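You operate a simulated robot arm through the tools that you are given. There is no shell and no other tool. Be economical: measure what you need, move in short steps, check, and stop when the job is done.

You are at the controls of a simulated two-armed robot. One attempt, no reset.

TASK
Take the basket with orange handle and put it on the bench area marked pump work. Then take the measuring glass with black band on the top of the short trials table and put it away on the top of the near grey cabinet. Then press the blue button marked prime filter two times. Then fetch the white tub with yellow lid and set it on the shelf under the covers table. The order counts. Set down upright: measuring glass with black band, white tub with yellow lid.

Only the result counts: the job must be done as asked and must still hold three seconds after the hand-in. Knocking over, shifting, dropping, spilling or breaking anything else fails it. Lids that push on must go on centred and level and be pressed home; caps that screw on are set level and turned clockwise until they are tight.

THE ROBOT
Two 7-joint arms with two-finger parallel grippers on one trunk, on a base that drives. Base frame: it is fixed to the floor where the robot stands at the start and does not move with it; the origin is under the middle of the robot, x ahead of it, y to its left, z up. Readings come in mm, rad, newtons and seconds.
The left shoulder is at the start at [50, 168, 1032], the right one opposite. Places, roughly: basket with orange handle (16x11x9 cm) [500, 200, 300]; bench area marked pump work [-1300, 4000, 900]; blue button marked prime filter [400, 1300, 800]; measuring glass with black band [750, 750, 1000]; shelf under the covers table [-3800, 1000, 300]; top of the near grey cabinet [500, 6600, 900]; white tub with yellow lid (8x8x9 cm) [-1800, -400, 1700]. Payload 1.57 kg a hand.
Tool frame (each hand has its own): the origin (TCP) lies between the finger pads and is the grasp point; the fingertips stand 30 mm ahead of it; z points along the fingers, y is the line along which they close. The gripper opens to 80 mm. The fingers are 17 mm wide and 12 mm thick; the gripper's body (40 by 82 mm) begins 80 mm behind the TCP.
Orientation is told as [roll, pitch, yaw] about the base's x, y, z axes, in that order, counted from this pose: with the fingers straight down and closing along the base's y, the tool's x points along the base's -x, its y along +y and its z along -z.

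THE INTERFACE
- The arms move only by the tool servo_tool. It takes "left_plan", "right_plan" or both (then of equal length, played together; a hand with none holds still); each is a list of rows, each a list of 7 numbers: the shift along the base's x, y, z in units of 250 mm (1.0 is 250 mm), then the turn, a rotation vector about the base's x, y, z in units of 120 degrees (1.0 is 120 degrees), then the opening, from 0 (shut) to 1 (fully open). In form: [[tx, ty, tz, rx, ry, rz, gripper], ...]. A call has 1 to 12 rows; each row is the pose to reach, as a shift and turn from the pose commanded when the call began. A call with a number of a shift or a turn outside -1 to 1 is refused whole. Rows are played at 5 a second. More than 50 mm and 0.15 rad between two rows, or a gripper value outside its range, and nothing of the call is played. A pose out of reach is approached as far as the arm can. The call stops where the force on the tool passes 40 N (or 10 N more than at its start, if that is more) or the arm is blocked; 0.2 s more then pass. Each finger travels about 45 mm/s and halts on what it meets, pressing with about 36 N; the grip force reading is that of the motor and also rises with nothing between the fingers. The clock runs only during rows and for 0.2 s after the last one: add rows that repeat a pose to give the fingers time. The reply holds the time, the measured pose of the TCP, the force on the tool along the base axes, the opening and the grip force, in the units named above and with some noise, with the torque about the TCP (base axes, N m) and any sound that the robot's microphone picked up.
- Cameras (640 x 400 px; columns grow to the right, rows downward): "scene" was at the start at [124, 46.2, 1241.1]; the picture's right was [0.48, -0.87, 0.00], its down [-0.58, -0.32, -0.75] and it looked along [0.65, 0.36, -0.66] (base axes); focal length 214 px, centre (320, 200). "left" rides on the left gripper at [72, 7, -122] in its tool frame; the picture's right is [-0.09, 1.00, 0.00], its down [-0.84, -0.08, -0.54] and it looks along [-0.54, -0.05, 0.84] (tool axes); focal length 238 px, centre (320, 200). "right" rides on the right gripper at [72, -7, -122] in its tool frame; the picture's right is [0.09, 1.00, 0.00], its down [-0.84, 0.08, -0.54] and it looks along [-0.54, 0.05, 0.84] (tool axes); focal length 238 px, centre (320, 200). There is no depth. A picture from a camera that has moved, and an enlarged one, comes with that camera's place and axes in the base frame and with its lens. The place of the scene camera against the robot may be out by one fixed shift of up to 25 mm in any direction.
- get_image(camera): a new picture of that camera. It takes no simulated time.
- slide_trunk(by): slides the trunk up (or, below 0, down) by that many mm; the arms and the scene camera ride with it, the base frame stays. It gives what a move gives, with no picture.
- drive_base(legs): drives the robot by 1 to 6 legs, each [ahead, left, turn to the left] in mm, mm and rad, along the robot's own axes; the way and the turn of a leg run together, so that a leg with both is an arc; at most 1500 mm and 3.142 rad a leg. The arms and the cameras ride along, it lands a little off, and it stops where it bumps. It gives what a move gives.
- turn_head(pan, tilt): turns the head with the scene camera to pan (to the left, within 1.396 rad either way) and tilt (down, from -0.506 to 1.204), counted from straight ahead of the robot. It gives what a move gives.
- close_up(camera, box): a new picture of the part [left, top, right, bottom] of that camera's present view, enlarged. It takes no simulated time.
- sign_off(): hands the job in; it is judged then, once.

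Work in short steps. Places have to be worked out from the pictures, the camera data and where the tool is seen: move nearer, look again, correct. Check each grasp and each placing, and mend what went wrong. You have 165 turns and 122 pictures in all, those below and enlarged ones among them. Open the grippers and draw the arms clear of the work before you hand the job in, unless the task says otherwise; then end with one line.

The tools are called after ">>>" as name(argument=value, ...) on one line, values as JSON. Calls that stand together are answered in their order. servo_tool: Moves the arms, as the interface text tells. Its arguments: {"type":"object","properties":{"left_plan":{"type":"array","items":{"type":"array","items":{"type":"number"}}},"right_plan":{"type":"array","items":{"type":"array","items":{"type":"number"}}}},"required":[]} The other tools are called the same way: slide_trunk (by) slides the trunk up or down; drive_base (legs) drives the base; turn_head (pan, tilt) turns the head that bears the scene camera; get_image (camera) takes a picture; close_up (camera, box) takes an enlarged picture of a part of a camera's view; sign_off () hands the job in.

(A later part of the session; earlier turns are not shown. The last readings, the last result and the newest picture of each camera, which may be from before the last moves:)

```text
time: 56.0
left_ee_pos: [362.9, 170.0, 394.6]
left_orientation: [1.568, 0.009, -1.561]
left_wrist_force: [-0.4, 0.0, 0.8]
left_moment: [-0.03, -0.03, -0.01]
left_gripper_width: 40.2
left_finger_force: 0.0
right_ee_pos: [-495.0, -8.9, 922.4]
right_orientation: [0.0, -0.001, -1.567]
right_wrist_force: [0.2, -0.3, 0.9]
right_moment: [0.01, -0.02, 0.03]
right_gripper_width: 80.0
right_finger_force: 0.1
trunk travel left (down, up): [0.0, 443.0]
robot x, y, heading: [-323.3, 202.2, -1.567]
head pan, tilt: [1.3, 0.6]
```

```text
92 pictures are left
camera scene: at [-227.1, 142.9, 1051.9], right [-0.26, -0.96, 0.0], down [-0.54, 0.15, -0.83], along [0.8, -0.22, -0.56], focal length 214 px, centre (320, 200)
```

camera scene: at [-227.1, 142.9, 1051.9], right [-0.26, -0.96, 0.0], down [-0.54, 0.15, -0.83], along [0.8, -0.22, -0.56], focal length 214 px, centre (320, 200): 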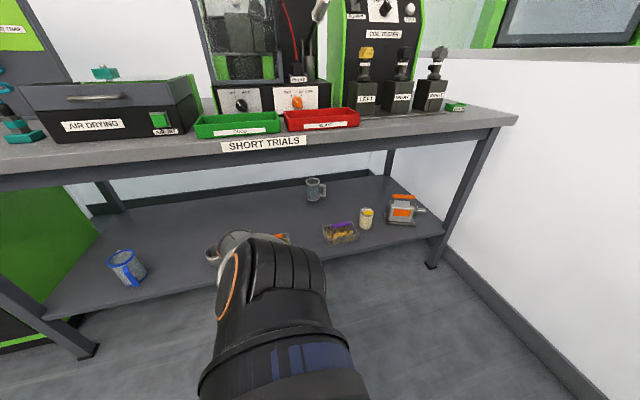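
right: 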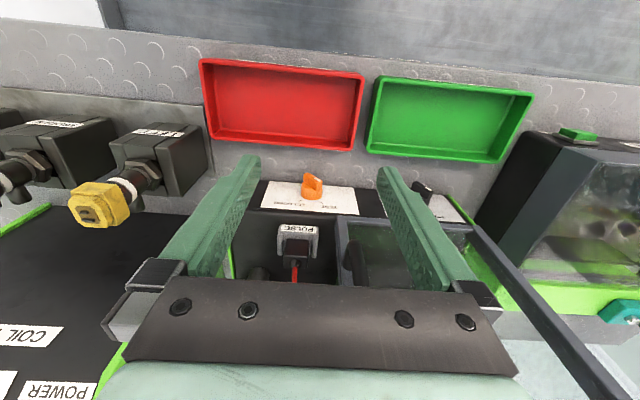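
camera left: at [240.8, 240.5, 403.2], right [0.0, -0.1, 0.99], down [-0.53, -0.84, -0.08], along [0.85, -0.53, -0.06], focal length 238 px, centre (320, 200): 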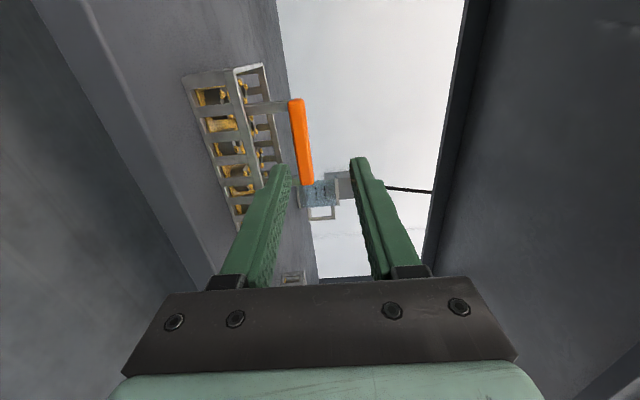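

The bar appears about 16 mm thick at z ≈ 376, y ≈ 160, x ≈ 475–495. I'll level the hand with it, narrow the opening, and advance partway.

>>> servo_tool(left_plan=[[0, -0.04, -0.074, 0, 0, 0, 0.42], [0, -0.04, -0.074, 0, 0, 0, 0.42], [0.12, -0.04, -0.074, 0, 0, 0, 0.42], [0.24, -0.04, -0.074, 0, 0, 0, 0.42], [0.34, -0.04, -0.074, 0, 0, 0, 0.42]])

>>> get_image(camera="left")

```text
time: 57.2
left_ee_pos: [446.4, 160.7, 375.0]
left_orientation: [1.568, 0.011, -1.559]
left_wrist_force: [0.8, -0.1, 0.4]
left_moment: [-0.02, 0.02, 0.0]
left_gripper_width: 33.6
left_finger_force: 0.0
right_ee_pos: [-495.3, -9.4, 921.1]
right_orientation: [0.001, -0.001, -1.568]
right_wrist_force: [-0.3, -0.1, 0.0]
right_moment: [-0.01, -0.03, 0.03]
right_gripper_width: 79.8
right_finger_force: 0.0
trunk travel left (down, up): [0.0, 443.0]
robot x, y, heading: [-321.0, 196.7, -1.566]
head pan, tilt: [1.3, 0.6]
```

```text
91 pictures are left
camera left: at [324.1, 230.7, 384.6], right [0.0, -0.1, 0.99], down [-0.53, -0.84, -0.08], along [0.85, -0.53, -0.06], focal length 238 px, centre (320, 200)
```

left: 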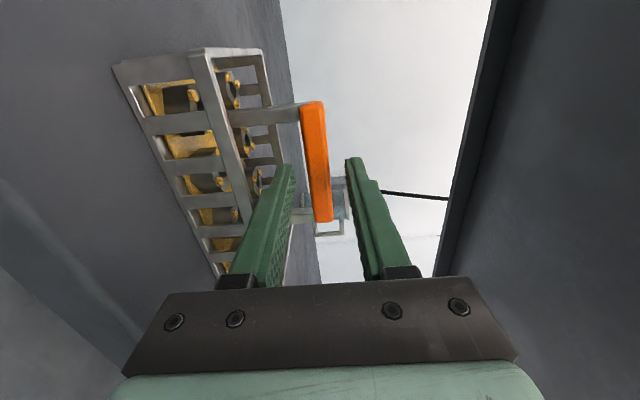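

The bar is centred between the fingers, at x ≈ 485. I'll raise 4 mm for rim clearance, advance to x ≈ 478 and close.

>>> servo_tool(left_plan=[[0, 0, 0.014, 0, 0, 0, 0.42], [0.06, 0, 0.014, 0, 0, 0, 0.42], [0.13, 0, 0.014, 0, 0, 0, 0.42]])

>>> get_image(camera="left")

```text
time: 58.0
left_ee_pos: [480.9, 160.0, 379.0]
left_orientation: [1.569, 0.009, -1.558]
left_wrist_force: [0.6, 0.2, 0.3]
left_moment: [-0.03, 0.01, -0.02]
left_gripper_width: 33.7
left_finger_force: 0.0
right_ee_pos: [-495.5, -9.6, 923.2]
right_orientation: [0.0, 0.0, -1.568]
right_wrist_force: [-0.5, 1.7, -0.6]
right_moment: [0.0, 0.02, 0.0]
right_gripper_width: 79.8
right_finger_force: 0.2
trunk travel left (down, up): [0.0, 443.0]
robot x, y, heading: [-322.7, 202.3, -1.567]
head pan, tilt: [1.3, 0.6]
```

```text
90 pictures are left
camera left: at [358.8, 230.9, 388.3], right [0.0, -0.1, 0.99], down [-0.53, -0.84, -0.08], along [0.85, -0.53, -0.06], focal length 238 px, centre (320, 200)
```

left: 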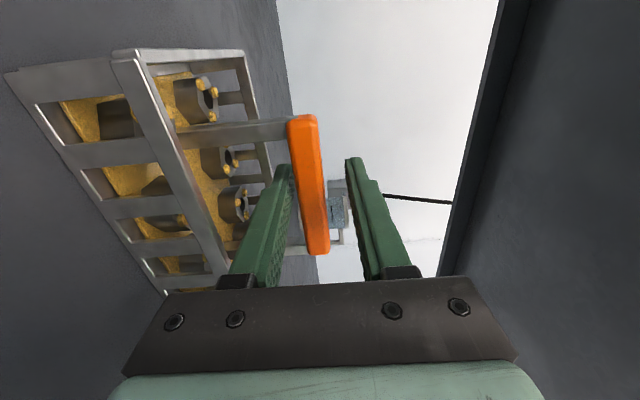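

The bar sits between the pads. I'll drop 3 mm to centre on it and close the fingers.

>>> servo_tool(left_plan=[[0.02, 0, -0.012, 0, 0, 0, 0.42], [0.02, 0, -0.012, 0, 0, 0, 0.2], [0.02, 0, -0.012, 0, 0, 0, 0], [0.02, 0, -0.012, 0, 0, 0, 0], [0.02, 0, -0.012, 0, 0, 0, 0]])

>>> servo_tool(left_plan=[[0, 0, 0.04, 0, 0, 0, 0], [0, 0, 0.08, 0, 0, 0, 0], [0, 0, 0.12, 0, 0, 0, 0], [0, 0, 0.12, 0, 0, 0, 0]])

>>> get_image(camera="left")

```text
time: 59.2
left_ee_pos: [484.0, 160.4, 378.4]
left_orientation: [1.569, 0.009, -1.561]
left_wrist_force: [-0.3, 0.1, 0.5]
left_moment: [0.02, -0.03, -0.01]
left_gripper_width: 15.9
left_finger_force: 31.6
left hand out of reach, approached as far as the arm can: row 1, 2, 3, 4, 5
right_ee_pos: [-494.8, -8.8, 922.1]
right_orientation: [-0.001, 0.0, -1.566]
right_wrist_force: [0.0, -0.5, -0.1]
right_moment: [0.04, -0.02, -0.01]
right_gripper_width: 79.7
right_finger_force: 0.1
trunk travel left (down, up): [0.0, 443.0]
robot x, y, heading: [-321.6, 200.7, -1.567]
head pan, tilt: [1.3, 0.6]
```

```text
time: 60.2
left_ee_pos: [482.4, 160.0, 408.8]
left_orientation: [1.569, 0.009, -1.559]
left_wrist_force: [0.6, -0.5, -2.9]
left_moment: [-0.01, -0.02, -0.01]
left_gripper_width: 15.8
left_finger_force: 31.2
right_ee_pos: [-495.2, -9.8, 923.0]
right_orientation: [0.0, -0.001, -1.567]
right_wrist_force: [0.1, -0.3, 0.4]
right_moment: [-0.02, 0.0, 0.04]
right_gripper_width: 80.1
right_finger_force: 0.1
trunk travel left (down, up): [0.0, 443.0]
robot x, y, heading: [-323.1, 199.2, -1.568]
head pan, tilt: [1.3, 0.6]
```

```text
89 pictures are left
camera left: at [360.9, 230.3, 419.1], right [0.0, -0.1, 0.99], down [-0.53, -0.84, -0.08], along [0.85, -0.53, -0.06], focal length 238 px, centre (320, 200)
```

left: 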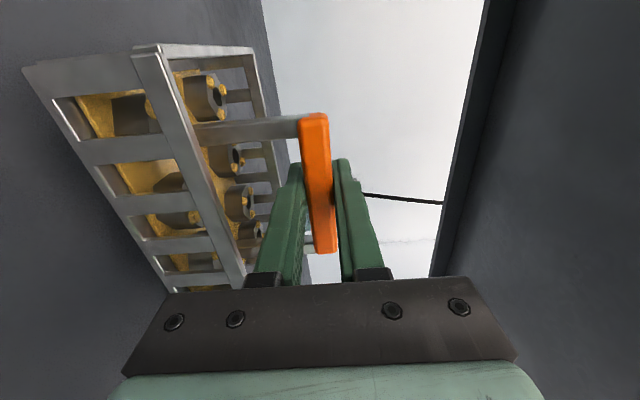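

Basket is gripped and lifted (≈3 N, level). I'll back it straight out from under the table.

>>> drive_base(legs=[[0, -320, 0]])

>>> servo_tool(left_plan=[[-0.15, 0, 0.08, 0, 0, 0, 0], [-0.3, 0, 0.16, 0, 0, 0, 0], [-0.45, 0, 0.25, 0, 0, 0, 0], [-0.6, 0, 0.35, 0, 0, 0, 0], [-0.7, 0, 0.5, 0, 0, 0, 0], [-0.8, 0, 0.65, 0, 0, 0, 0], [-0.8, 0, 0.82, 0, 0, 0, 0], [-0.8, 0, 1, 0, 0, 0, 0]])

>>> get_image(camera="scene")

```text
time: 62.3
left_ee_pos: [160.8, 156.2, 408.1]
left_orientation: [1.568, 0.008, -1.565]
left_wrist_force: [-0.3, 0.5, -3.6]
left_moment: [0.01, 0.01, 0.01]
left_gripper_width: 15.7
left_finger_force: 31.3
right_ee_pos: [-819.5, -8.3, 921.9]
right_orientation: [-0.001, 0.001, -1.571]
right_wrist_force: [0.1, 0.4, -0.7]
right_moment: [0.01, 0.03, 0.01]
right_gripper_width: 80.1
right_finger_force: 0.0
trunk travel left (down, up): [0.0, 443.0]
robot x, y, heading: [-645.4, 199.1, -1.57]
head pan, tilt: [1.3, 0.6]
```

```text
time: 64.1
left_ee_pos: [-37.2, 154.9, 661.7]
left_orientation: [1.568, 0.012, -1.566]
left_wrist_force: [0.7, -0.5, -2.8]
left_moment: [0.0, -0.03, -0.03]
left_gripper_width: 15.8
left_finger_force: 31.6
right_ee_pos: [-818.8, -9.3, 921.4]
right_orientation: [-0.001, 0.0, -1.572]
right_wrist_force: [1.3, 0.2, -0.1]
right_moment: [-0.01, 0.0, -0.01]
right_gripper_width: 79.8
right_finger_force: 0.0
trunk travel left (down, up): [0.0, 443.0]
robot x, y, heading: [-644.7, 198.9, -1.572]
head pan, tilt: [1.3, 0.6]
```

```text
88 pictures are left
camera scene: at [-549.5, 142.3, 1051.8], right [-0.27, -0.96, 0.0], down [-0.54, 0.15, -0.82], along [0.79, -0.22, -0.57], focal length 214 px, centre (320, 200)
```

scene: 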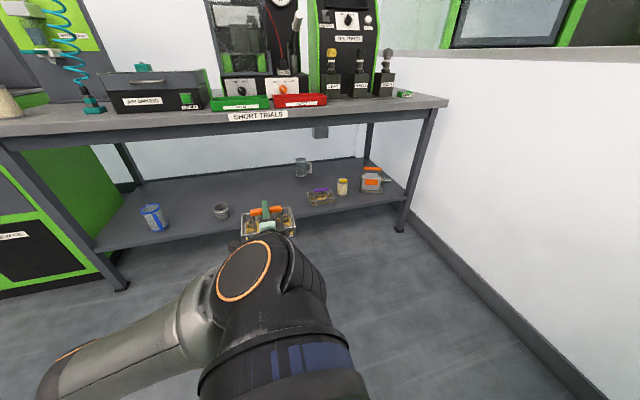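

The basket hangs level. I'll raise the trunk, then turn to face +x and travel sideways (left) along the aisle with the basket leading.

>>> slide_trunk(by=390)

>>> drive_base(legs=[[-250, 0, 0], [0, 0, 1.571]])

>>> turn_head(pan=1.39, tilt=0.3)

>>> get_image(camera="scene")

```text
time: 67.9
left_ee_pos: [-35.7, 155.6, 1052.1]
left_orientation: [1.569, 0.008, -1.565]
left_wrist_force: [0.0, 0.2, -3.1]
left_moment: [0.02, -0.02, 0.01]
left_gripper_width: 15.7
left_finger_force: 31.0
right_ee_pos: [-818.8, -8.3, 1312.7]
right_orientation: [-0.001, -0.001, -1.574]
right_wrist_force: [0.5, -0.6, -0.6]
right_moment: [-0.01, -0.02, 0.05]
right_gripper_width: 80.5
right_finger_force: 0.1
trunk travel left (down, up): [-390.0, 53.0]
robot x, y, heading: [-642.6, 197.7, -1.573]
head pan, tilt: [1.3, 0.6]
```

```text
time: 73.4
left_ee_pos: [-574.7, 1062.5, 1052.1]
left_orientation: [1.569, 0.008, -0.03]
left_wrist_force: [0.5, -0.3, -3.5]
left_moment: [0.0, 0.04, -0.03]
left_gripper_width: 15.7
left_finger_force: 31.1
right_ee_pos: [-441.7, 272.8, 1312.9]
right_orientation: [-0.002, 0.001, -0.038]
right_wrist_force: [-1.1, -0.4, 0.0]
right_moment: [0.0, 0.0, -0.02]
right_gripper_width: 79.8
right_finger_force: 0.1
trunk travel left (down, up): [-390.0, 53.0]
robot x, y, heading: [-642.6, 453.5, -0.04]
head pan, tilt: [1.3, 0.6]
```

```text
time: 74.2
left_ee_pos: [-576.0, 1061.9, 1052.1]
left_orientation: [1.57, 0.011, -0.031]
left_wrist_force: [-0.9, -0.4, -3.2]
left_moment: [0.02, -0.01, 0.0]
left_gripper_width: 16.0
left_finger_force: 31.3
right_ee_pos: [-441.4, 274.6, 1312.0]
right_orientation: [-0.001, 0.0, -0.04]
right_wrist_force: [0.8, -0.5, 0.2]
right_moment: [-0.03, 0.0, -0.03]
right_gripper_width: 79.9
right_finger_force: 0.1
trunk travel left (down, up): [-390.0, 53.0]
robot x, y, heading: [-644.4, 451.3, -0.037]
head pan, tilt: [1.389, 0.3]
```

```text
87 pictures are left
camera scene: at [-573.6, 549.9, 1469.3], right [0.98, -0.22, 0.0], down [-0.07, -0.29, -0.95], along [0.21, 0.93, -0.3], focal length 214 px, centre (320, 200)
```

scene: 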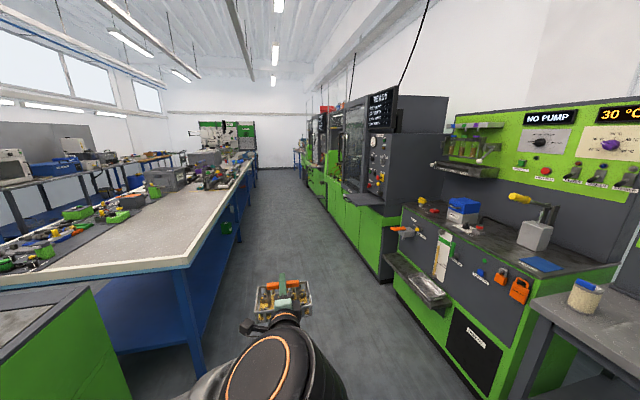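

The aisle runs from x ≈ −1000 (bench edge) to about +180. I'll find the PUMP WORK marking on the bench.

>>> close_up(camera="scene", box=[100, 130, 280, 242])

>>> drive_base(legs=[[130, 0, 0.037], [0, 1400, 0]])

>>> get_image(camera="scene")

```text
3.56 times, centred on (190, 186) of scene
camera zoom: at [-573.6, 549.9, 1469.3], right [0.98, -0.22, 0.0], down [-0.07, -0.29, -0.95], along [0.21, 0.93, -0.3], focal length 763 px, centre (782, 250)
```

zoom: 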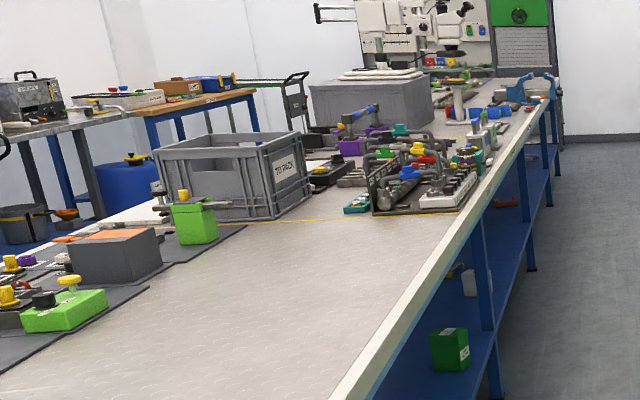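

```text
time: 82.1
left_ee_pos: [-445.9, 2462.1, 1052.2]
left_orientation: [1.569, 0.009, -0.009]
left_wrist_force: [0.4, -0.9, -3.4]
left_moment: [-0.01, 0.01, 0.01]
left_gripper_width: 15.7
left_finger_force: 31.6
right_ee_pos: [-296.3, 1675.4, 1312.5]
right_orientation: [-0.002, 0.001, -0.02]
right_wrist_force: [0.8, -0.6, 0.2]
right_moment: [-0.01, 0.04, 0.0]
right_gripper_width: 80.1
right_finger_force: 0.0
trunk travel left (down, up): [-390.0, 53.0]
robot x, y, heading: [-501.6, 1853.2, -0.019]
head pan, tilt: [1.389, 0.3]
```

```text
85 pictures are left
camera scene: at [-432.4, 1948.7, 1469.3], right [0.98, -0.2, 0.0], down [-0.06, -0.29, -0.96], along [0.19, 0.94, -0.3], focal length 214 px, centre (320, 200)
```

scene: 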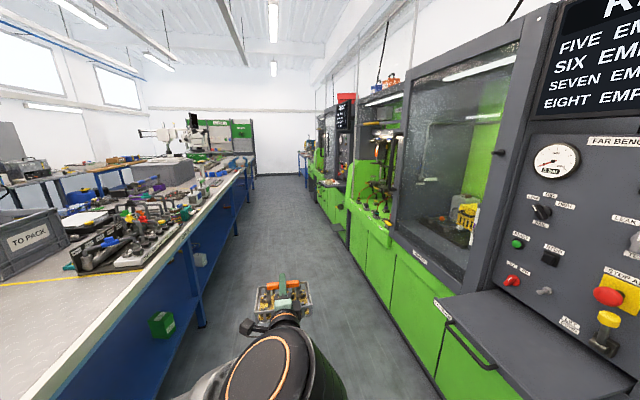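

Clear ahead. I'll continue left by 1200 mm, then look at the bench.

>>> drive_base(legs=[[0, 1200, 0.019]])

>>> get_image(camera="scene")

```text
time: 88.2
left_ee_pos: [-452.1, 3665.0, 1052.3]
left_orientation: [1.571, 0.009, 0.013]
left_wrist_force: [0.5, -0.2, -1.9]
left_moment: [-0.03, 0.0, 0.0]
left_gripper_width: 15.7
left_finger_force: 32.1
right_ee_pos: [-282.2, 2882.9, 1313.2]
right_orientation: [-0.001, 0.0, 0.005]
right_wrist_force: [-0.1, -0.2, -0.2]
right_moment: [-0.03, 0.02, 0.01]
right_gripper_width: 80.0
right_finger_force: 0.1
trunk travel left (down, up): [-390.0, 53.0]
robot x, y, heading: [-495.0, 3056.3, 0.005]
head pan, tilt: [1.389, 0.3]
```

```text
84 pictures are left
camera scene: at [-425.9, 3153.0, 1469.3], right [0.98, -0.18, 0.0], down [-0.05, -0.29, -0.96], along [0.17, 0.94, -0.3], focal length 214 px, centre (320, 200)
```

scene: 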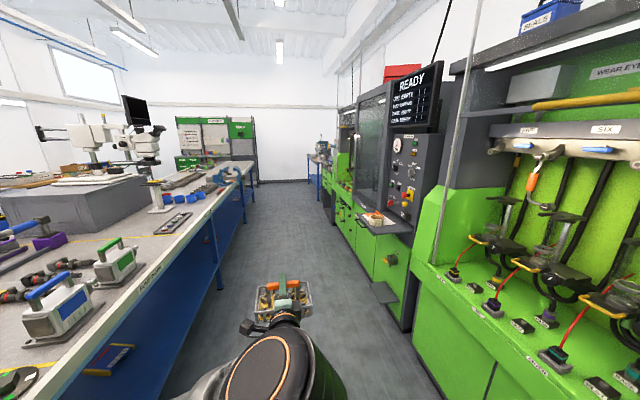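

Labels are on the bench's front edge; I'll zoom in to read them.

>>> close_up(camera="scene", box=[0, 140, 260, 320])

```text
2.22 times, centred on (130, 230) of scene
camera zoom: at [-425.9, 3153.0, 1469.3], right [0.98, -0.18, 0.0], down [-0.05, -0.29, -0.96], along [0.17, 0.94, -0.3], focal length 477 px, centre (742, 133)
```

zoom: 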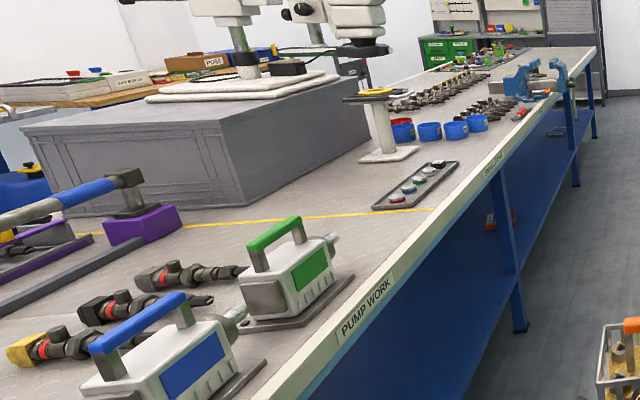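

PUMP WORK spans roughly y 3200–4445; there's a free spot near (-1110, 4310) between the green pump and the yellow line. I'll check the right arm's bulk and the front side before moving into position.

>>> turn_head(pan=-0.9, tilt=0.35)

>>> get_image(camera="scene")

```text
time: 90.3
left_ee_pos: [-451.6, 3665.1, 1051.0]
left_orientation: [1.569, 0.01, 0.013]
left_wrist_force: [0.0, -0.1, -2.4]
left_moment: [-0.02, 0.02, 0.03]
left_gripper_width: 15.8
left_finger_force: 30.9
right_ee_pos: [-282.7, 2883.4, 1312.8]
right_orientation: [-0.002, -0.001, 0.006]
right_wrist_force: [-0.4, -0.2, 0.5]
right_moment: [-0.01, 0.0, -0.02]
right_gripper_width: 80.1
right_finger_force: 0.0
trunk travel left (down, up): [-390.0, 53.0]
robot x, y, heading: [-493.5, 3055.0, 0.003]
head pan, tilt: [-0.901, 0.351]
```

```text
82 pictures are left
camera scene: at [-384.1, 2988.2, 1464.7], right [-0.78, -0.63, 0.0], down [-0.21, 0.27, -0.94], along [0.59, -0.73, -0.34], focal length 214 px, centre (320, 200)
```

scene: 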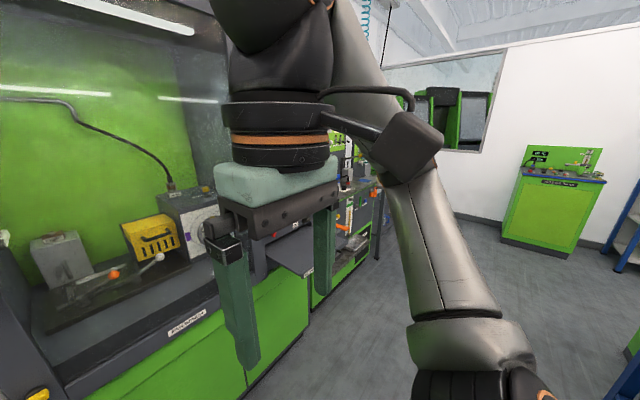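

The right arm is compact. I'll go to about (-380, 4267) and turn left so the basket faces the bench.

>>> drive_base(legs=[[114, 1210, 0], [0, 0, 1.568]])

>>> turn_head(pan=1.3, tilt=0.6)

>>> get_image(camera="scene")

>>> get_image(camera="left")

```text
time: 100.2
left_ee_pos: [-998.6, 4320.0, 1052.7]
left_orientation: [1.569, 0.011, 1.555]
left_wrist_force: [0.4, -0.7, -2.8]
left_moment: [0.02, 0.0, -0.03]
left_gripper_width: 15.8
left_finger_force: 31.5
right_ee_pos: [-212.2, 4466.2, 1312.6]
right_orientation: [-0.002, 0.001, 1.546]
right_wrist_force: [0.4, 0.1, -0.5]
right_moment: [-0.01, 0.02, -0.05]
right_gripper_width: 80.0
right_finger_force: 0.1
trunk travel left (down, up): [-390.0, 53.0]
robot x, y, heading: [-387.4, 4261.5, 1.545]
head pan, tilt: [-0.901, 0.351]
```

```text
time: 102.3
left_ee_pos: [-998.6, 4319.6, 1051.2]
left_orientation: [1.569, 0.011, 1.555]
left_wrist_force: [-1.3, -0.3, -3.3]
left_moment: [-0.02, 0.01, 0.0]
left_gripper_width: 15.8
left_finger_force: 31.4
right_ee_pos: [-210.8, 4466.0, 1312.9]
right_orientation: [-0.002, 0.0, 1.546]
right_wrist_force: [-0.8, 0.2, -0.5]
right_moment: [0.0, 0.02, -0.02]
right_gripper_width: 80.1
right_finger_force: 0.1
trunk travel left (down, up): [-390.0, 53.0]
robot x, y, heading: [-388.4, 4261.2, 1.546]
head pan, tilt: [1.3, 0.6]
```

```text
81 pictures are left
camera scene: at [-462.6, 4331.8, 1441.9], right [0.29, 0.96, 0.0], down [0.54, -0.16, -0.82], along [-0.79, 0.24, -0.57], focal length 214 px, centre (320, 200)
```

scene: 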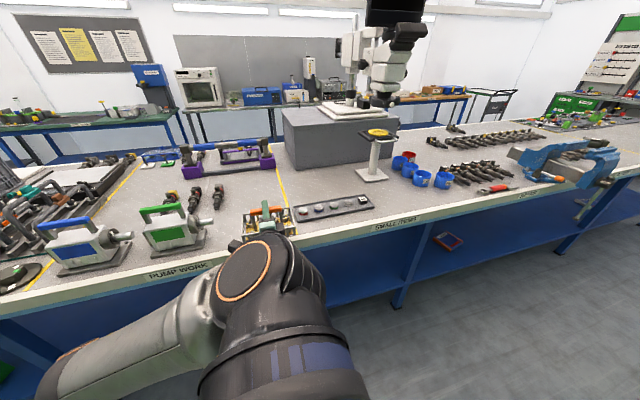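

```text
80 pictures are left
camera left: at [-876.8, 4245.8, 1061.2], right [0.0, 0.1, 0.99], down [0.56, 0.83, -0.08], along [-0.83, 0.55, -0.06], focal length 238 px, centre (320, 200)
```

left: 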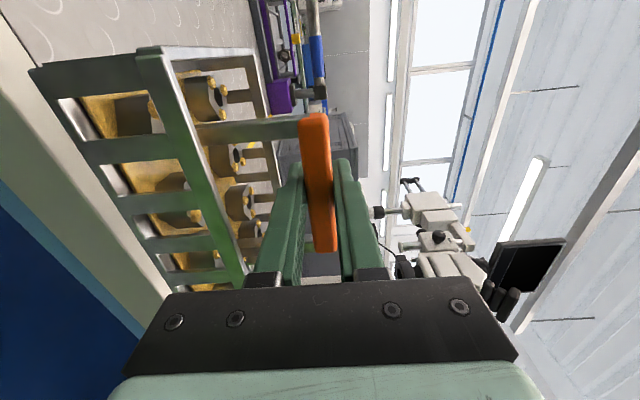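

The free spot lies at y ≈ 4140–4400, between the green pump's plate and the yellow line. I'll centre the basket at y ≈ 4275, move in to x ≈ −1115, then look.

>>> drive_base(legs=[[-30, 115, 0.025]])

>>> get_image(camera="scene")

```text
time: 103.5
left_ee_pos: [-1114.0, 4274.5, 1050.9]
left_orientation: [1.569, 0.009, 1.582]
left_wrist_force: [0.1, -0.1, -3.4]
left_moment: [0.01, -0.02, 0.02]
left_gripper_width: 15.6
left_finger_force: 30.8
right_ee_pos: [-334.0, 4441.4, 1312.6]
right_orientation: [-0.002, 0.002, 1.571]
right_wrist_force: [-0.9, -1.0, 0.4]
right_moment: [0.01, -0.04, 0.03]
right_gripper_width: 79.7
right_finger_force: 0.1
trunk travel left (down, up): [-390.0, 53.0]
robot x, y, heading: [-502.1, 4229.2, 1.575]
head pan, tilt: [1.3, 0.6]
```

```text
79 pictures are left
camera scene: at [-580.3, 4300.4, 1441.8], right [0.27, 0.96, 0.0], down [0.55, -0.15, -0.82], along [-0.79, 0.22, -0.57], focal length 214 px, centre (320, 200)
```

scene: 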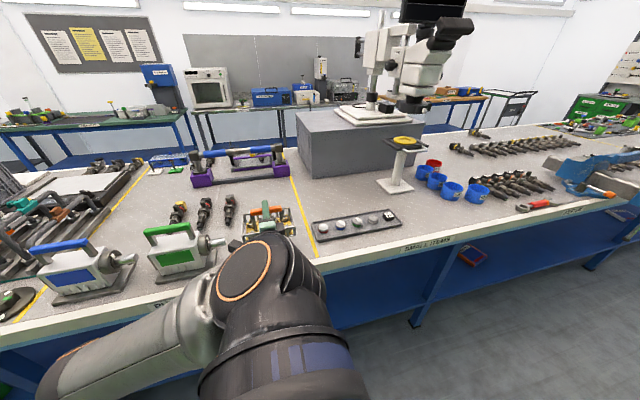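

Basket is inside the area with room all round. I'll lower 55 mm, then feel for the bench in small steps.

>>> servo_tool(left_plan=[[0, 0, -0.11, 0, 0, 0, 0], [0, 0, -0.22, 0, 0, 0, 0], [0, 0, -0.22, 0, 0, 0, 0]])

>>> servo_tool(left_plan=[[0, 0, -0.02, 0, 0, 0, 0], [0, 0, -0.04, 0, 0, 0, 0], [0, 0, -0.06, 0, 0, 0, 0]])

>>> close_up(camera="left", box=[0, 0, 360, 300])

```text
time: 104.3
left_ee_pos: [-1119.0, 4278.5, 1008.6]
left_orientation: [1.595, 0.059, 1.542]
left_wrist_force: [-0.2, -0.2, -3.2]
left_moment: [-0.01, -0.04, 0.01]
left_gripper_width: 16.0
left_finger_force: 31.0
right_ee_pos: [-332.1, 4441.3, 1313.5]
right_orientation: [0.001, 0.0, 1.573]
right_wrist_force: [0.0, -0.4, 0.6]
right_moment: [-0.03, 0.01, -0.02]
right_gripper_width: 80.1
right_finger_force: 0.0
trunk travel left (down, up): [-390.0, 53.0]
robot x, y, heading: [-502.9, 4232.4, 1.573]
head pan, tilt: [1.3, 0.6]
```

```text
time: 105.3
left_ee_pos: [-1129.8, 4277.4, 1009.1]
left_orientation: [1.632, 0.136, 1.501]
left_wrist_force: [0.3, -0.2, -3.6]
left_moment: [0.01, 0.03, -0.01]
left_gripper_width: 16.0
left_finger_force: 31.3
right_ee_pos: [-332.0, 4441.8, 1312.8]
right_orientation: [-0.001, 0.0, 1.573]
right_wrist_force: [0.7, -0.6, -0.2]
right_moment: [0.01, 0.01, 0.0]
right_gripper_width: 80.0
right_finger_force: 0.1
trunk travel left (down, up): [-390.0, 53.0]
robot x, y, heading: [-506.4, 4229.7, 1.576]
head pan, tilt: [1.3, 0.6]
stopped in row 3 (left hand): the arm was blocked; the commanded pose is now the measured one
```

```text
1.33 times, centred on (180, 150) of left
camera zoom: at [-1012.3, 4198.2, 1018.9], right [0.08, 0.22, 0.97], down [0.59, 0.78, -0.22], along [-0.8, 0.59, -0.07], focal length 318 px, centre (507, 267)
```

zoom: 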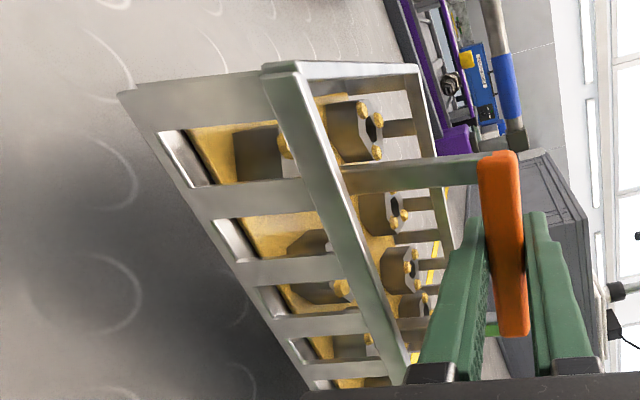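

The arm itself was blocked upstream (no wrist load), tilting the hand a bit. I'll go back to the earlier pose and lower with the trunk instead.

>>> servo_tool(left_plan=[[0.02, -0.004, 0.055, 0.02, -0.0107, 0.0135, 0], [0.042, -0.008, 0.11, 0.04, -0.0213, 0.027, 0], [0.063, -0.012, 0.164, 0.0597, -0.032, 0.0406, 0], [0.063, -0.012, 0.164, 0.0597, -0.032, 0.0406, 0]])

>>> close_up(camera="left", box=[0, 0, 360, 300])

```text
time: 106.5
left_ee_pos: [-1124.9, 4299.1, 1075.1]
left_orientation: [1.636, 0.039, 1.51]
left_wrist_force: [0.5, -0.1, -3.1]
left_moment: [0.02, 0.01, 0.02]
left_gripper_width: 15.6
left_finger_force: 31.5
right_ee_pos: [-331.3, 4441.0, 1312.9]
right_orientation: [-0.002, 0.001, 1.572]
right_wrist_force: [0.0, 0.5, -0.1]
right_moment: [0.0, -0.02, -0.02]
right_gripper_width: 79.9
right_finger_force: 0.1
trunk travel left (down, up): [-390.0, 53.0]
robot x, y, heading: [-503.5, 4232.9, 1.568]
head pan, tilt: [1.3, 0.6]
stopped in row 4 (left hand): the arm was blocked; the commanded pose is now the measured one
```

```text
1.33 times, centred on (180, 150) of left
camera zoom: at [-1005.8, 4219.8, 1078.2], right [0.07, 0.13, 0.99], down [0.59, 0.8, -0.14], along [-0.81, 0.59, -0.02], focal length 318 px, centre (507, 267)
```

zoom: 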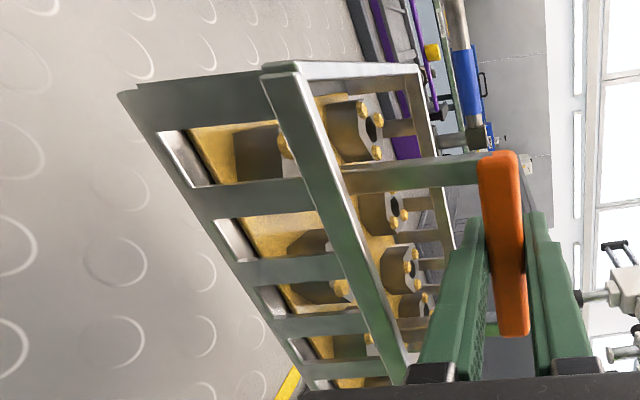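

Something is hindering the arm; I'll look down at the upper arm and elbow.

>>> turn_head(pan=1.39, tilt=1.1)

>>> get_image(camera="scene")

```text
time: 107.4
left_ee_pos: [-1123.4, 4299.8, 1075.7]
left_orientation: [1.637, 0.04, 1.51]
left_wrist_force: [-1.2, 0.0, -3.3]
left_moment: [-0.02, -0.03, 0.01]
left_gripper_width: 15.9
left_finger_force: 31.6
right_ee_pos: [-331.3, 4441.0, 1313.5]
right_orientation: [-0.001, -0.001, 1.572]
right_wrist_force: [-0.3, 0.7, -0.1]
right_moment: [-0.04, 0.01, 0.02]
right_gripper_width: 80.2
right_finger_force: 0.0
trunk travel left (down, up): [-390.0, 53.0]
robot x, y, heading: [-501.7, 4234.1, 1.572]
head pan, tilt: [1.389, 1.1]
```

```text
76 pictures are left
camera scene: at [-556.1, 4288.5, 1403.3], right [0.18, 0.98, 0.0], down [0.88, -0.16, -0.45], along [-0.45, 0.08, -0.89], focal length 214 px, centre (320, 200)
```

scene: 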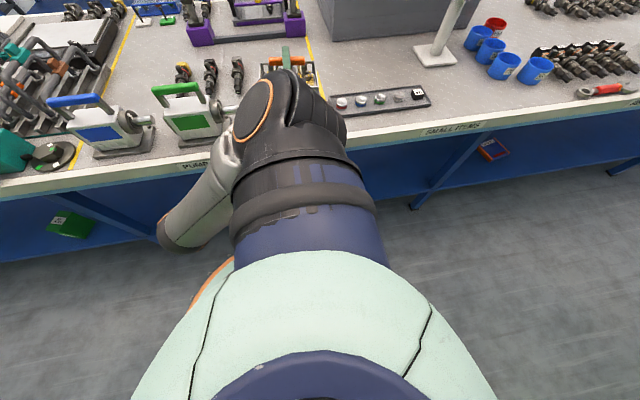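

The arm is folded tightly with the elbow behind the torso, likely self-blocking. I'll move the base away from the bench and extend the arm outwards, correcting the orientation.

>>> drive_base(legs=[[0, -170, 0]])

>>> servo_tool(left_plan=[[-0.08, 0, 0, 0.006, -0.0107, 0.0115, 0], [-0.16, 0, 0, 0.012, -0.0213, 0.023, 0], [-0.24, -0.03, 0, 0.017, -0.032, 0.034, 0], [-0.32, -0.06, 0, 0.017, -0.032, 0.034, 0], [-0.4, -0.1, 0, 0.017, -0.032, 0.034, 0], [-0.4, -0.1, 0, 0.017, -0.032, 0.034, 0]])

```text
time: 108.9
left_ee_pos: [-956.1, 4298.9, 1075.9]
left_orientation: [1.636, 0.039, 1.509]
left_wrist_force: [0.1, 1.4, -2.4]
left_moment: [0.0, -0.03, -0.01]
left_gripper_width: 15.8
left_finger_force: 30.9
right_ee_pos: [-163.8, 4441.8, 1311.9]
right_orientation: [0.0, 0.0, 1.573]
right_wrist_force: [-0.1, 0.1, -0.1]
right_moment: [0.0, 0.0, 0.01]
right_gripper_width: 80.1
right_finger_force: 0.1
trunk travel left (down, up): [-390.0, 53.0]
robot x, y, heading: [-338.9, 4235.0, 1.573]
head pan, tilt: [1.389, 1.1]
```

```text
time: 110.3
left_ee_pos: [-1055.9, 4273.7, 1076.2]
left_orientation: [1.571, 0.002, 1.579]
left_wrist_force: [0.0, -0.3, -3.1]
left_moment: [0.0, -0.02, -0.01]
left_gripper_width: 15.7
left_finger_force: 31.4
right_ee_pos: [-164.7, 4442.2, 1312.6]
right_orientation: [-0.003, -0.001, 1.574]
right_wrist_force: [0.0, -0.9, -0.3]
right_moment: [0.0, 0.01, -0.02]
right_gripper_width: 80.1
right_finger_force: 0.1
trunk travel left (down, up): [-390.0, 53.0]
robot x, y, heading: [-338.9, 4232.1, 1.573]
head pan, tilt: [1.389, 1.1]
```

The arm follows again and the basket is level. I'll extend to x ≈ −1115 and lower to about z 1010.

>>> servo_tool(left_plan=[[-0.08, 0, 0, 0, 0, 0, 0], [-0.16, 0, -0.03, 0, 0, 0, 0], [-0.24, 0, -0.1, 0, 0, 0, 0], [-0.24, 0, -0.18, 0, 0, 0, 0], [-0.24, 0, -0.26, 0, 0, 0, 0]])

>>> get_image(camera="left")

```text
time: 111.5
left_ee_pos: [-1118.2, 4274.3, 1008.5]
left_orientation: [1.569, 0.002, 1.58]
left_wrist_force: [0.1, -0.1, -3.2]
left_moment: [-0.01, 0.01, -0.01]
left_gripper_width: 15.8
left_finger_force: 31.5
right_ee_pos: [-164.0, 4441.7, 1311.9]
right_orientation: [-0.002, 0.0, 1.576]
right_wrist_force: [-0.2, -0.1, 0.2]
right_moment: [0.02, 0.0, 0.01]
right_gripper_width: 80.2
right_finger_force: 0.1
trunk travel left (down, up): [-390.0, 53.0]
robot x, y, heading: [-338.3, 4231.6, 1.57]
head pan, tilt: [1.389, 1.1]
```

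```text
75 pictures are left
camera left: at [-994.4, 4202.9, 1017.1], right [0.0, 0.09, 1.0], down [0.53, 0.84, -0.08], along [-0.85, 0.53, -0.05], focal length 238 px, centre (320, 200)
```

left: 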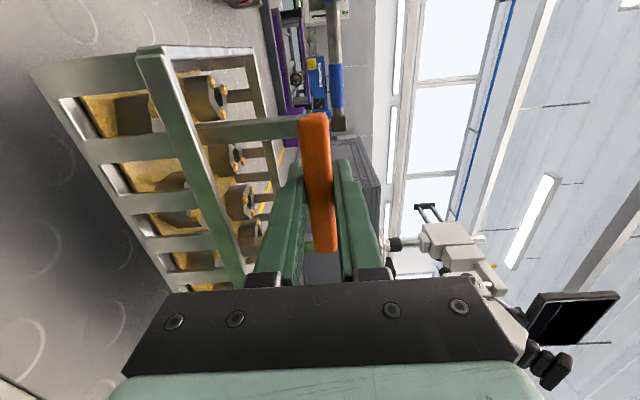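

Level and following well. I'll lower in 4 mm steps, watching for contact.

>>> servo_tool(left_plan=[[0, 0, -0.02, 0, 0, 0, 0], [0, 0, -0.04, 0, 0, 0, 0], [0, 0, -0.06, 0, 0, 0, 0], [0, 0, -0.076, 0, 0, 0, 0], [0, 0, -0.084, 0, 0, 0, 0], [0, 0, -0.092, 0, 0, 0, 0], [0, 0, -0.1, 0, 0, 0, 0]])

>>> get_image(camera="left")

```text
time: 113.1
left_ee_pos: [-1117.5, 4274.0, 986.0]
left_orientation: [1.572, 0.002, 1.579]
left_wrist_force: [0.1, 0.5, -2.5]
left_moment: [-0.01, -0.01, 0.0]
left_gripper_width: 15.9
left_finger_force: 31.5
right_ee_pos: [-163.4, 4442.1, 1311.5]
right_orientation: [-0.001, -0.002, 1.574]
right_wrist_force: [0.8, 0.7, -0.2]
right_moment: [0.01, 0.0, -0.06]
right_gripper_width: 80.1
right_finger_force: 0.0
trunk travel left (down, up): [-390.0, 53.0]
robot x, y, heading: [-338.1, 4233.7, 1.571]
head pan, tilt: [1.389, 1.1]
```

```text
74 pictures are left
camera left: at [-993.8, 4202.8, 993.7], right [0.0, 0.09, 1.0], down [0.53, 0.84, -0.08], along [-0.85, 0.53, -0.05], focal length 238 px, centre (320, 200)
```

left: 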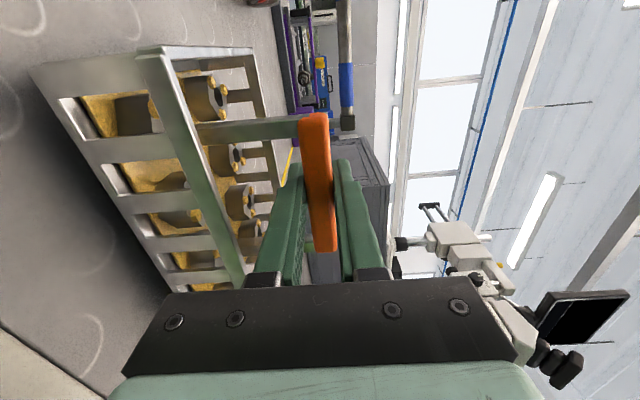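

Still free; continuing down in 2 mm steps.

>>> servo_tool(left_plan=[[0, 0, -0.01, 0, 0, 0, 0], [0, 0, -0.02, 0, 0, 0, 0], [0, 0, -0.03, 0, 0, 0, 0], [0, 0, -0.04, 0, 0, 0, 0]])

>>> servo_tool(left_plan=[[0, 0, -0.01, 0, 0, 0, 0], [0, 0, -0.02, 0, 0, 0, 0], [0, 0, -0.03, 0, 0, 0, 0]])

```text
time: 114.1
left_ee_pos: [-1116.3, 4273.2, 976.4]
left_orientation: [1.57, 0.002, 1.579]
left_wrist_force: [0.6, 0.7, -3.4]
left_moment: [0.03, 0.02, 0.0]
left_gripper_width: 15.9
left_finger_force: 31.6
right_ee_pos: [-165.5, 4442.6, 1312.6]
right_orientation: [-0.003, 0.0, 1.574]
right_wrist_force: [1.0, -0.4, -0.3]
right_moment: [-0.01, 0.01, 0.0]
right_gripper_width: 80.0
right_finger_force: 0.1
trunk travel left (down, up): [-390.0, 53.0]
robot x, y, heading: [-338.4, 4229.2, 1.569]
head pan, tilt: [1.389, 1.1]
```

```text
time: 114.9
left_ee_pos: [-1116.5, 4274.4, 974.1]
left_orientation: [1.583, 0.001, 1.577]
left_wrist_force: [-9.4, -1.6, 18.5]
left_moment: [0.06, -0.4, 0.25]
left_gripper_width: 15.7
left_finger_force: 30.9
right_ee_pos: [-162.7, 4441.8, 1312.2]
right_orientation: [0.001, -0.001, 1.574]
right_wrist_force: [0.0, 0.2, -0.4]
right_moment: [0.01, 0.03, 0.01]
right_gripper_width: 80.0
right_finger_force: 0.1
trunk travel left (down, up): [-390.0, 53.0]
robot x, y, heading: [-337.9, 4230.6, 1.572]
head pan, tilt: [1.389, 1.1]
```

Contact at z ≈ 974 (18 N). I'll ease off 1 mm, open the fingers moderately and pull straight back.

>>> servo_tool(left_plan=[[0, 0, 0.006, 0, 0, 0, 0], [0, 0, 0.006, 0, 0, 0, 0.42], [0, 0, 0.006, 0, 0, 0, 0.42], [0, 0, 0.006, 0, 0, 0, 0.42]])

>>> get_image(camera="left")

```text
time: 115.9
left_ee_pos: [-1115.4, 4274.0, 968.5]
left_orientation: [1.569, 0.002, 1.58]
left_wrist_force: [1.3, -1.2, 6.4]
left_moment: [-0.03, -0.36, -0.03]
left_gripper_width: 28.0
left_finger_force: 0.1
right_ee_pos: [-162.5, 4441.4, 1312.6]
right_orientation: [0.0, -0.001, 1.575]
right_wrist_force: [-0.5, -0.3, -0.4]
right_moment: [0.02, -0.01, -0.01]
right_gripper_width: 80.2
right_finger_force: 0.0
trunk travel left (down, up): [-390.0, 53.0]
robot x, y, heading: [-336.3, 4229.8, 1.572]
head pan, tilt: [1.389, 1.1]
```

```text
73 pictures are left
camera left: at [-991.9, 4203.1, 977.3], right [0.0, 0.09, 1.0], down [0.53, 0.84, -0.08], along [-0.85, 0.53, -0.05], focal length 238 px, centre (320, 200)
```

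left: 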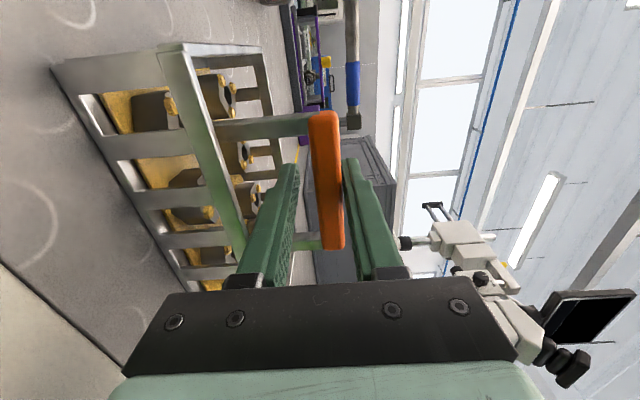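

The hand sits slightly low, pressing lightly. I'll raise it 5 mm to free both fingers, then check before withdrawing.

>>> servo_tool(left_plan=[[0, 0, 0.012, 0, 0, 0, 0.38], [0, 0, 0.022, 0, 0, 0, 0.38], [0, 0, 0.022, 0, 0, 0, 0.38]])

>>> get_image(camera="left")

```text
time: 116.7
left_ee_pos: [-1115.7, 4274.8, 974.2]
left_orientation: [1.57, 0.002, 1.581]
left_wrist_force: [1.0, 0.3, 0.1]
left_moment: [-0.01, 0.0, 0.01]
left_gripper_width: 30.4
left_finger_force: 0.0
right_ee_pos: [-164.3, 4442.4, 1313.0]
right_orientation: [-0.001, 0.001, 1.574]
right_wrist_force: [0.2, -0.1, -1.0]
right_moment: [0.0, -0.02, 0.01]
right_gripper_width: 80.1
right_finger_force: 0.1
trunk travel left (down, up): [-390.0, 53.0]
robot x, y, heading: [-336.8, 4233.3, 1.573]
head pan, tilt: [1.389, 1.1]
```

```text
72 pictures are left
camera left: at [-992.8, 4203.3, 983.3], right [0.0, 0.09, 1.0], down [0.53, 0.84, -0.08], along [-0.85, 0.53, -0.05], focal length 238 px, centre (320, 200)
```

left: 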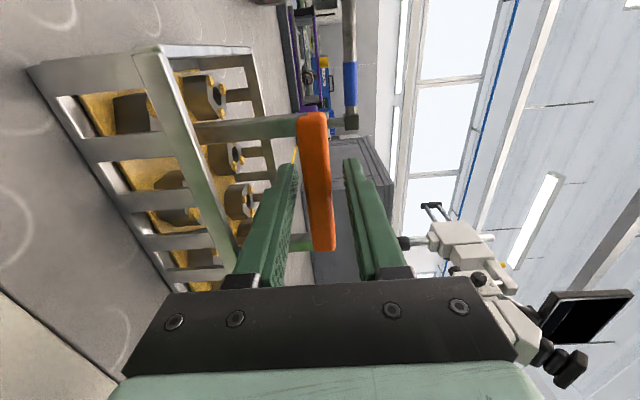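

No load now and the bar is free between the pads. Pulling back with the base.

>>> servo_tool(left_plan=[[0.1, 0, 0.002, 0, 0, 0, 0.38], [0.2, 0, 0.002, 0, 0, 0, 0.38], [0.3, 0, 0.002, 0, 0, 0, 0.38]])

>>> drive_base(legs=[[0, -150, 0]])

>>> turn_head(pan=1.3, tilt=0.6)

>>> get_image(camera="scene")

```text
time: 117.5
left_ee_pos: [-1039.9, 4274.7, 975.8]
left_orientation: [1.571, 0.001, 1.581]
left_wrist_force: [0.0, -0.4, -0.1]
left_moment: [-0.01, 0.01, 0.02]
left_gripper_width: 30.3
left_finger_force: 0.0
right_ee_pos: [-164.3, 4441.6, 1312.9]
right_orientation: [0.0, 0.001, 1.575]
right_wrist_force: [1.1, 0.8, -0.6]
right_moment: [-0.01, 0.01, 0.01]
right_gripper_width: 80.0
right_finger_force: 0.1
trunk travel left (down, up): [-390.0, 53.0]
robot x, y, heading: [-335.2, 4231.8, 1.572]
head pan, tilt: [1.389, 1.1]
```

```text
time: 118.8
left_ee_pos: [-893.7, 4273.5, 975.9]
left_orientation: [1.571, 0.002, 1.581]
left_wrist_force: [0.0, -0.2, -0.4]
left_moment: [-0.02, 0.0, 0.0]
left_gripper_width: 30.4
left_finger_force: 0.1
right_ee_pos: [-17.8, 4441.9, 1312.3]
right_orientation: [0.001, 0.001, 1.576]
right_wrist_force: [0.3, 0.0, -0.7]
right_moment: [0.04, 0.01, 0.0]
right_gripper_width: 79.8
right_finger_force: 0.0
trunk travel left (down, up): [-390.0, 53.0]
robot x, y, heading: [-190.7, 4231.5, 1.569]
head pan, tilt: [1.389, 1.1]
```

```text
time: 119.8
left_ee_pos: [-895.2, 4273.3, 976.3]
left_orientation: [1.569, 0.002, 1.58]
left_wrist_force: [0.0, 0.6, -0.8]
left_moment: [-0.04, -0.03, -0.02]
left_gripper_width: 30.4
left_finger_force: 0.1
right_ee_pos: [-18.4, 4442.0, 1312.2]
right_orientation: [-0.001, 0.0, 1.577]
right_wrist_force: [0.0, 0.0, 0.2]
right_moment: [0.02, -0.01, -0.02]
right_gripper_width: 79.9
right_finger_force: 0.1
trunk travel left (down, up): [-390.0, 53.0]
robot x, y, heading: [-190.2, 4233.0, 1.572]
head pan, tilt: [1.3, 0.6]
```

```text
71 pictures are left
camera scene: at [-265.8, 4301.2, 1441.8], right [0.26, 0.96, 0.0], down [0.55, -0.15, -0.82], along [-0.8, 0.22, -0.57], focal length 214 px, centre (320, 200)
```

scene: 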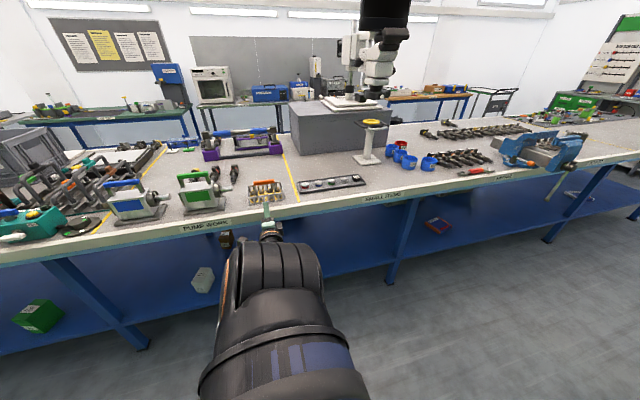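

The basket stands in the PUMP WORK area. Next is the measuring glass: I'll turn to face +x, back into mid-aisle and travel right (−y) along the path I know is clear.

>>> drive_base(legs=[[0, 0, -1.572], [-300, 0, 0], [0, -1450, 0], [0, -1450, 0]])

>>> turn_head(pan=-0.3, tilt=0.3)

>>> get_image(camera="scene")

```text
time: 139.2
left_ee_pos: [-438.3, 2054.7, 976.4]
left_orientation: [1.572, 0.002, 0.002]
left_wrist_force: [0.1, -0.7, 0.1]
left_moment: [0.0, -0.01, 0.01]
left_gripper_width: 30.1
left_finger_force: 0.1
right_ee_pos: [-278.1, 1176.7, 1312.7]
right_orientation: [-0.001, -0.001, -0.007]
right_wrist_force: [0.0, -0.4, 0.0]
right_moment: [-0.01, 0.0, 0.0]
right_gripper_width: 80.1
right_finger_force: 0.1
trunk travel left (down, up): [-390.0, 53.0]
robot x, y, heading: [-487.5, 1352.7, -0.002]
head pan, tilt: [1.3, 0.6]
```

```text
time: 140.8
left_ee_pos: [-438.5, 2054.5, 976.8]
left_orientation: [1.571, 0.002, 0.003]
left_wrist_force: [0.9, 0.4, 0.3]
left_moment: [-0.01, -0.06, 0.03]
left_gripper_width: 30.2
left_finger_force: 0.0
right_ee_pos: [-278.3, 1177.1, 1311.4]
right_orientation: [-0.001, 0.0, -0.006]
right_wrist_force: [-0.6, 0.3, 0.1]
right_moment: [-0.02, -0.03, -0.02]
right_gripper_width: 80.0
right_finger_force: 0.1
trunk travel left (down, up): [-390.0, 53.0]
robot x, y, heading: [-488.0, 1350.6, -0.002]
head pan, tilt: [-0.3, 0.3]
```

```text
70 pictures are left
camera scene: at [-347.2, 1329.0, 1469.4], right [-0.3, -0.95, 0.0], down [-0.28, 0.09, -0.96], along [0.91, -0.29, -0.3], focal length 214 px, centre (320, 200)
```

scene: 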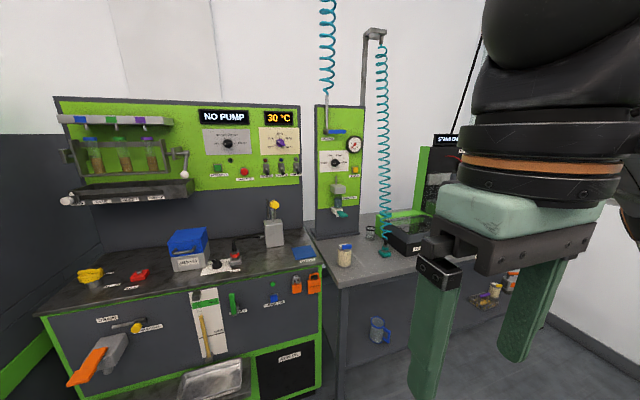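

I see a small glass item behind the hose near (370, 232) and a blue button on the panel front. Zooming on both.

>>> close_up(camera="scene", box=[320, 200, 430, 270])

>>> close_up(camera="scene", box=[180, 240, 340, 340])

```text
5.71 times, centred on (375, 235) of scene
camera zoom: at [-347.2, 1329.0, 1469.4], right [-0.3, -0.95, 0.0], down [-0.28, 0.09, -0.96], along [0.91, -0.29, -0.3], focal length 1226 px, centre (6, 0)
```

zoom: 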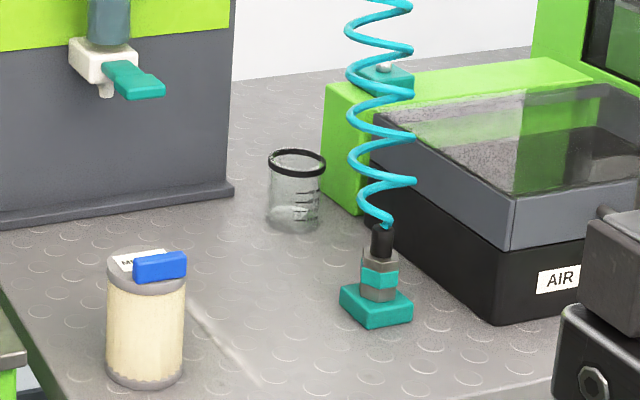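

```text
4.00 times, centred on (260, 290) of scene
camera zoom: at [-347.2, 1329.0, 1469.4], right [-0.3, -0.95, 0.0], down [-0.28, 0.09, -0.96], along [0.91, -0.29, -0.3], focal length 858 px, centre (560, -160)
```

zoom: 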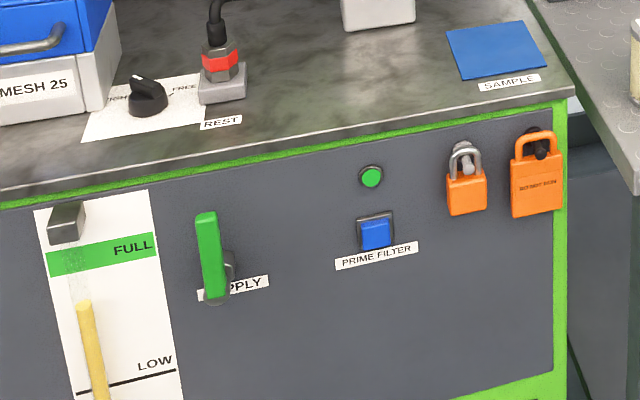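

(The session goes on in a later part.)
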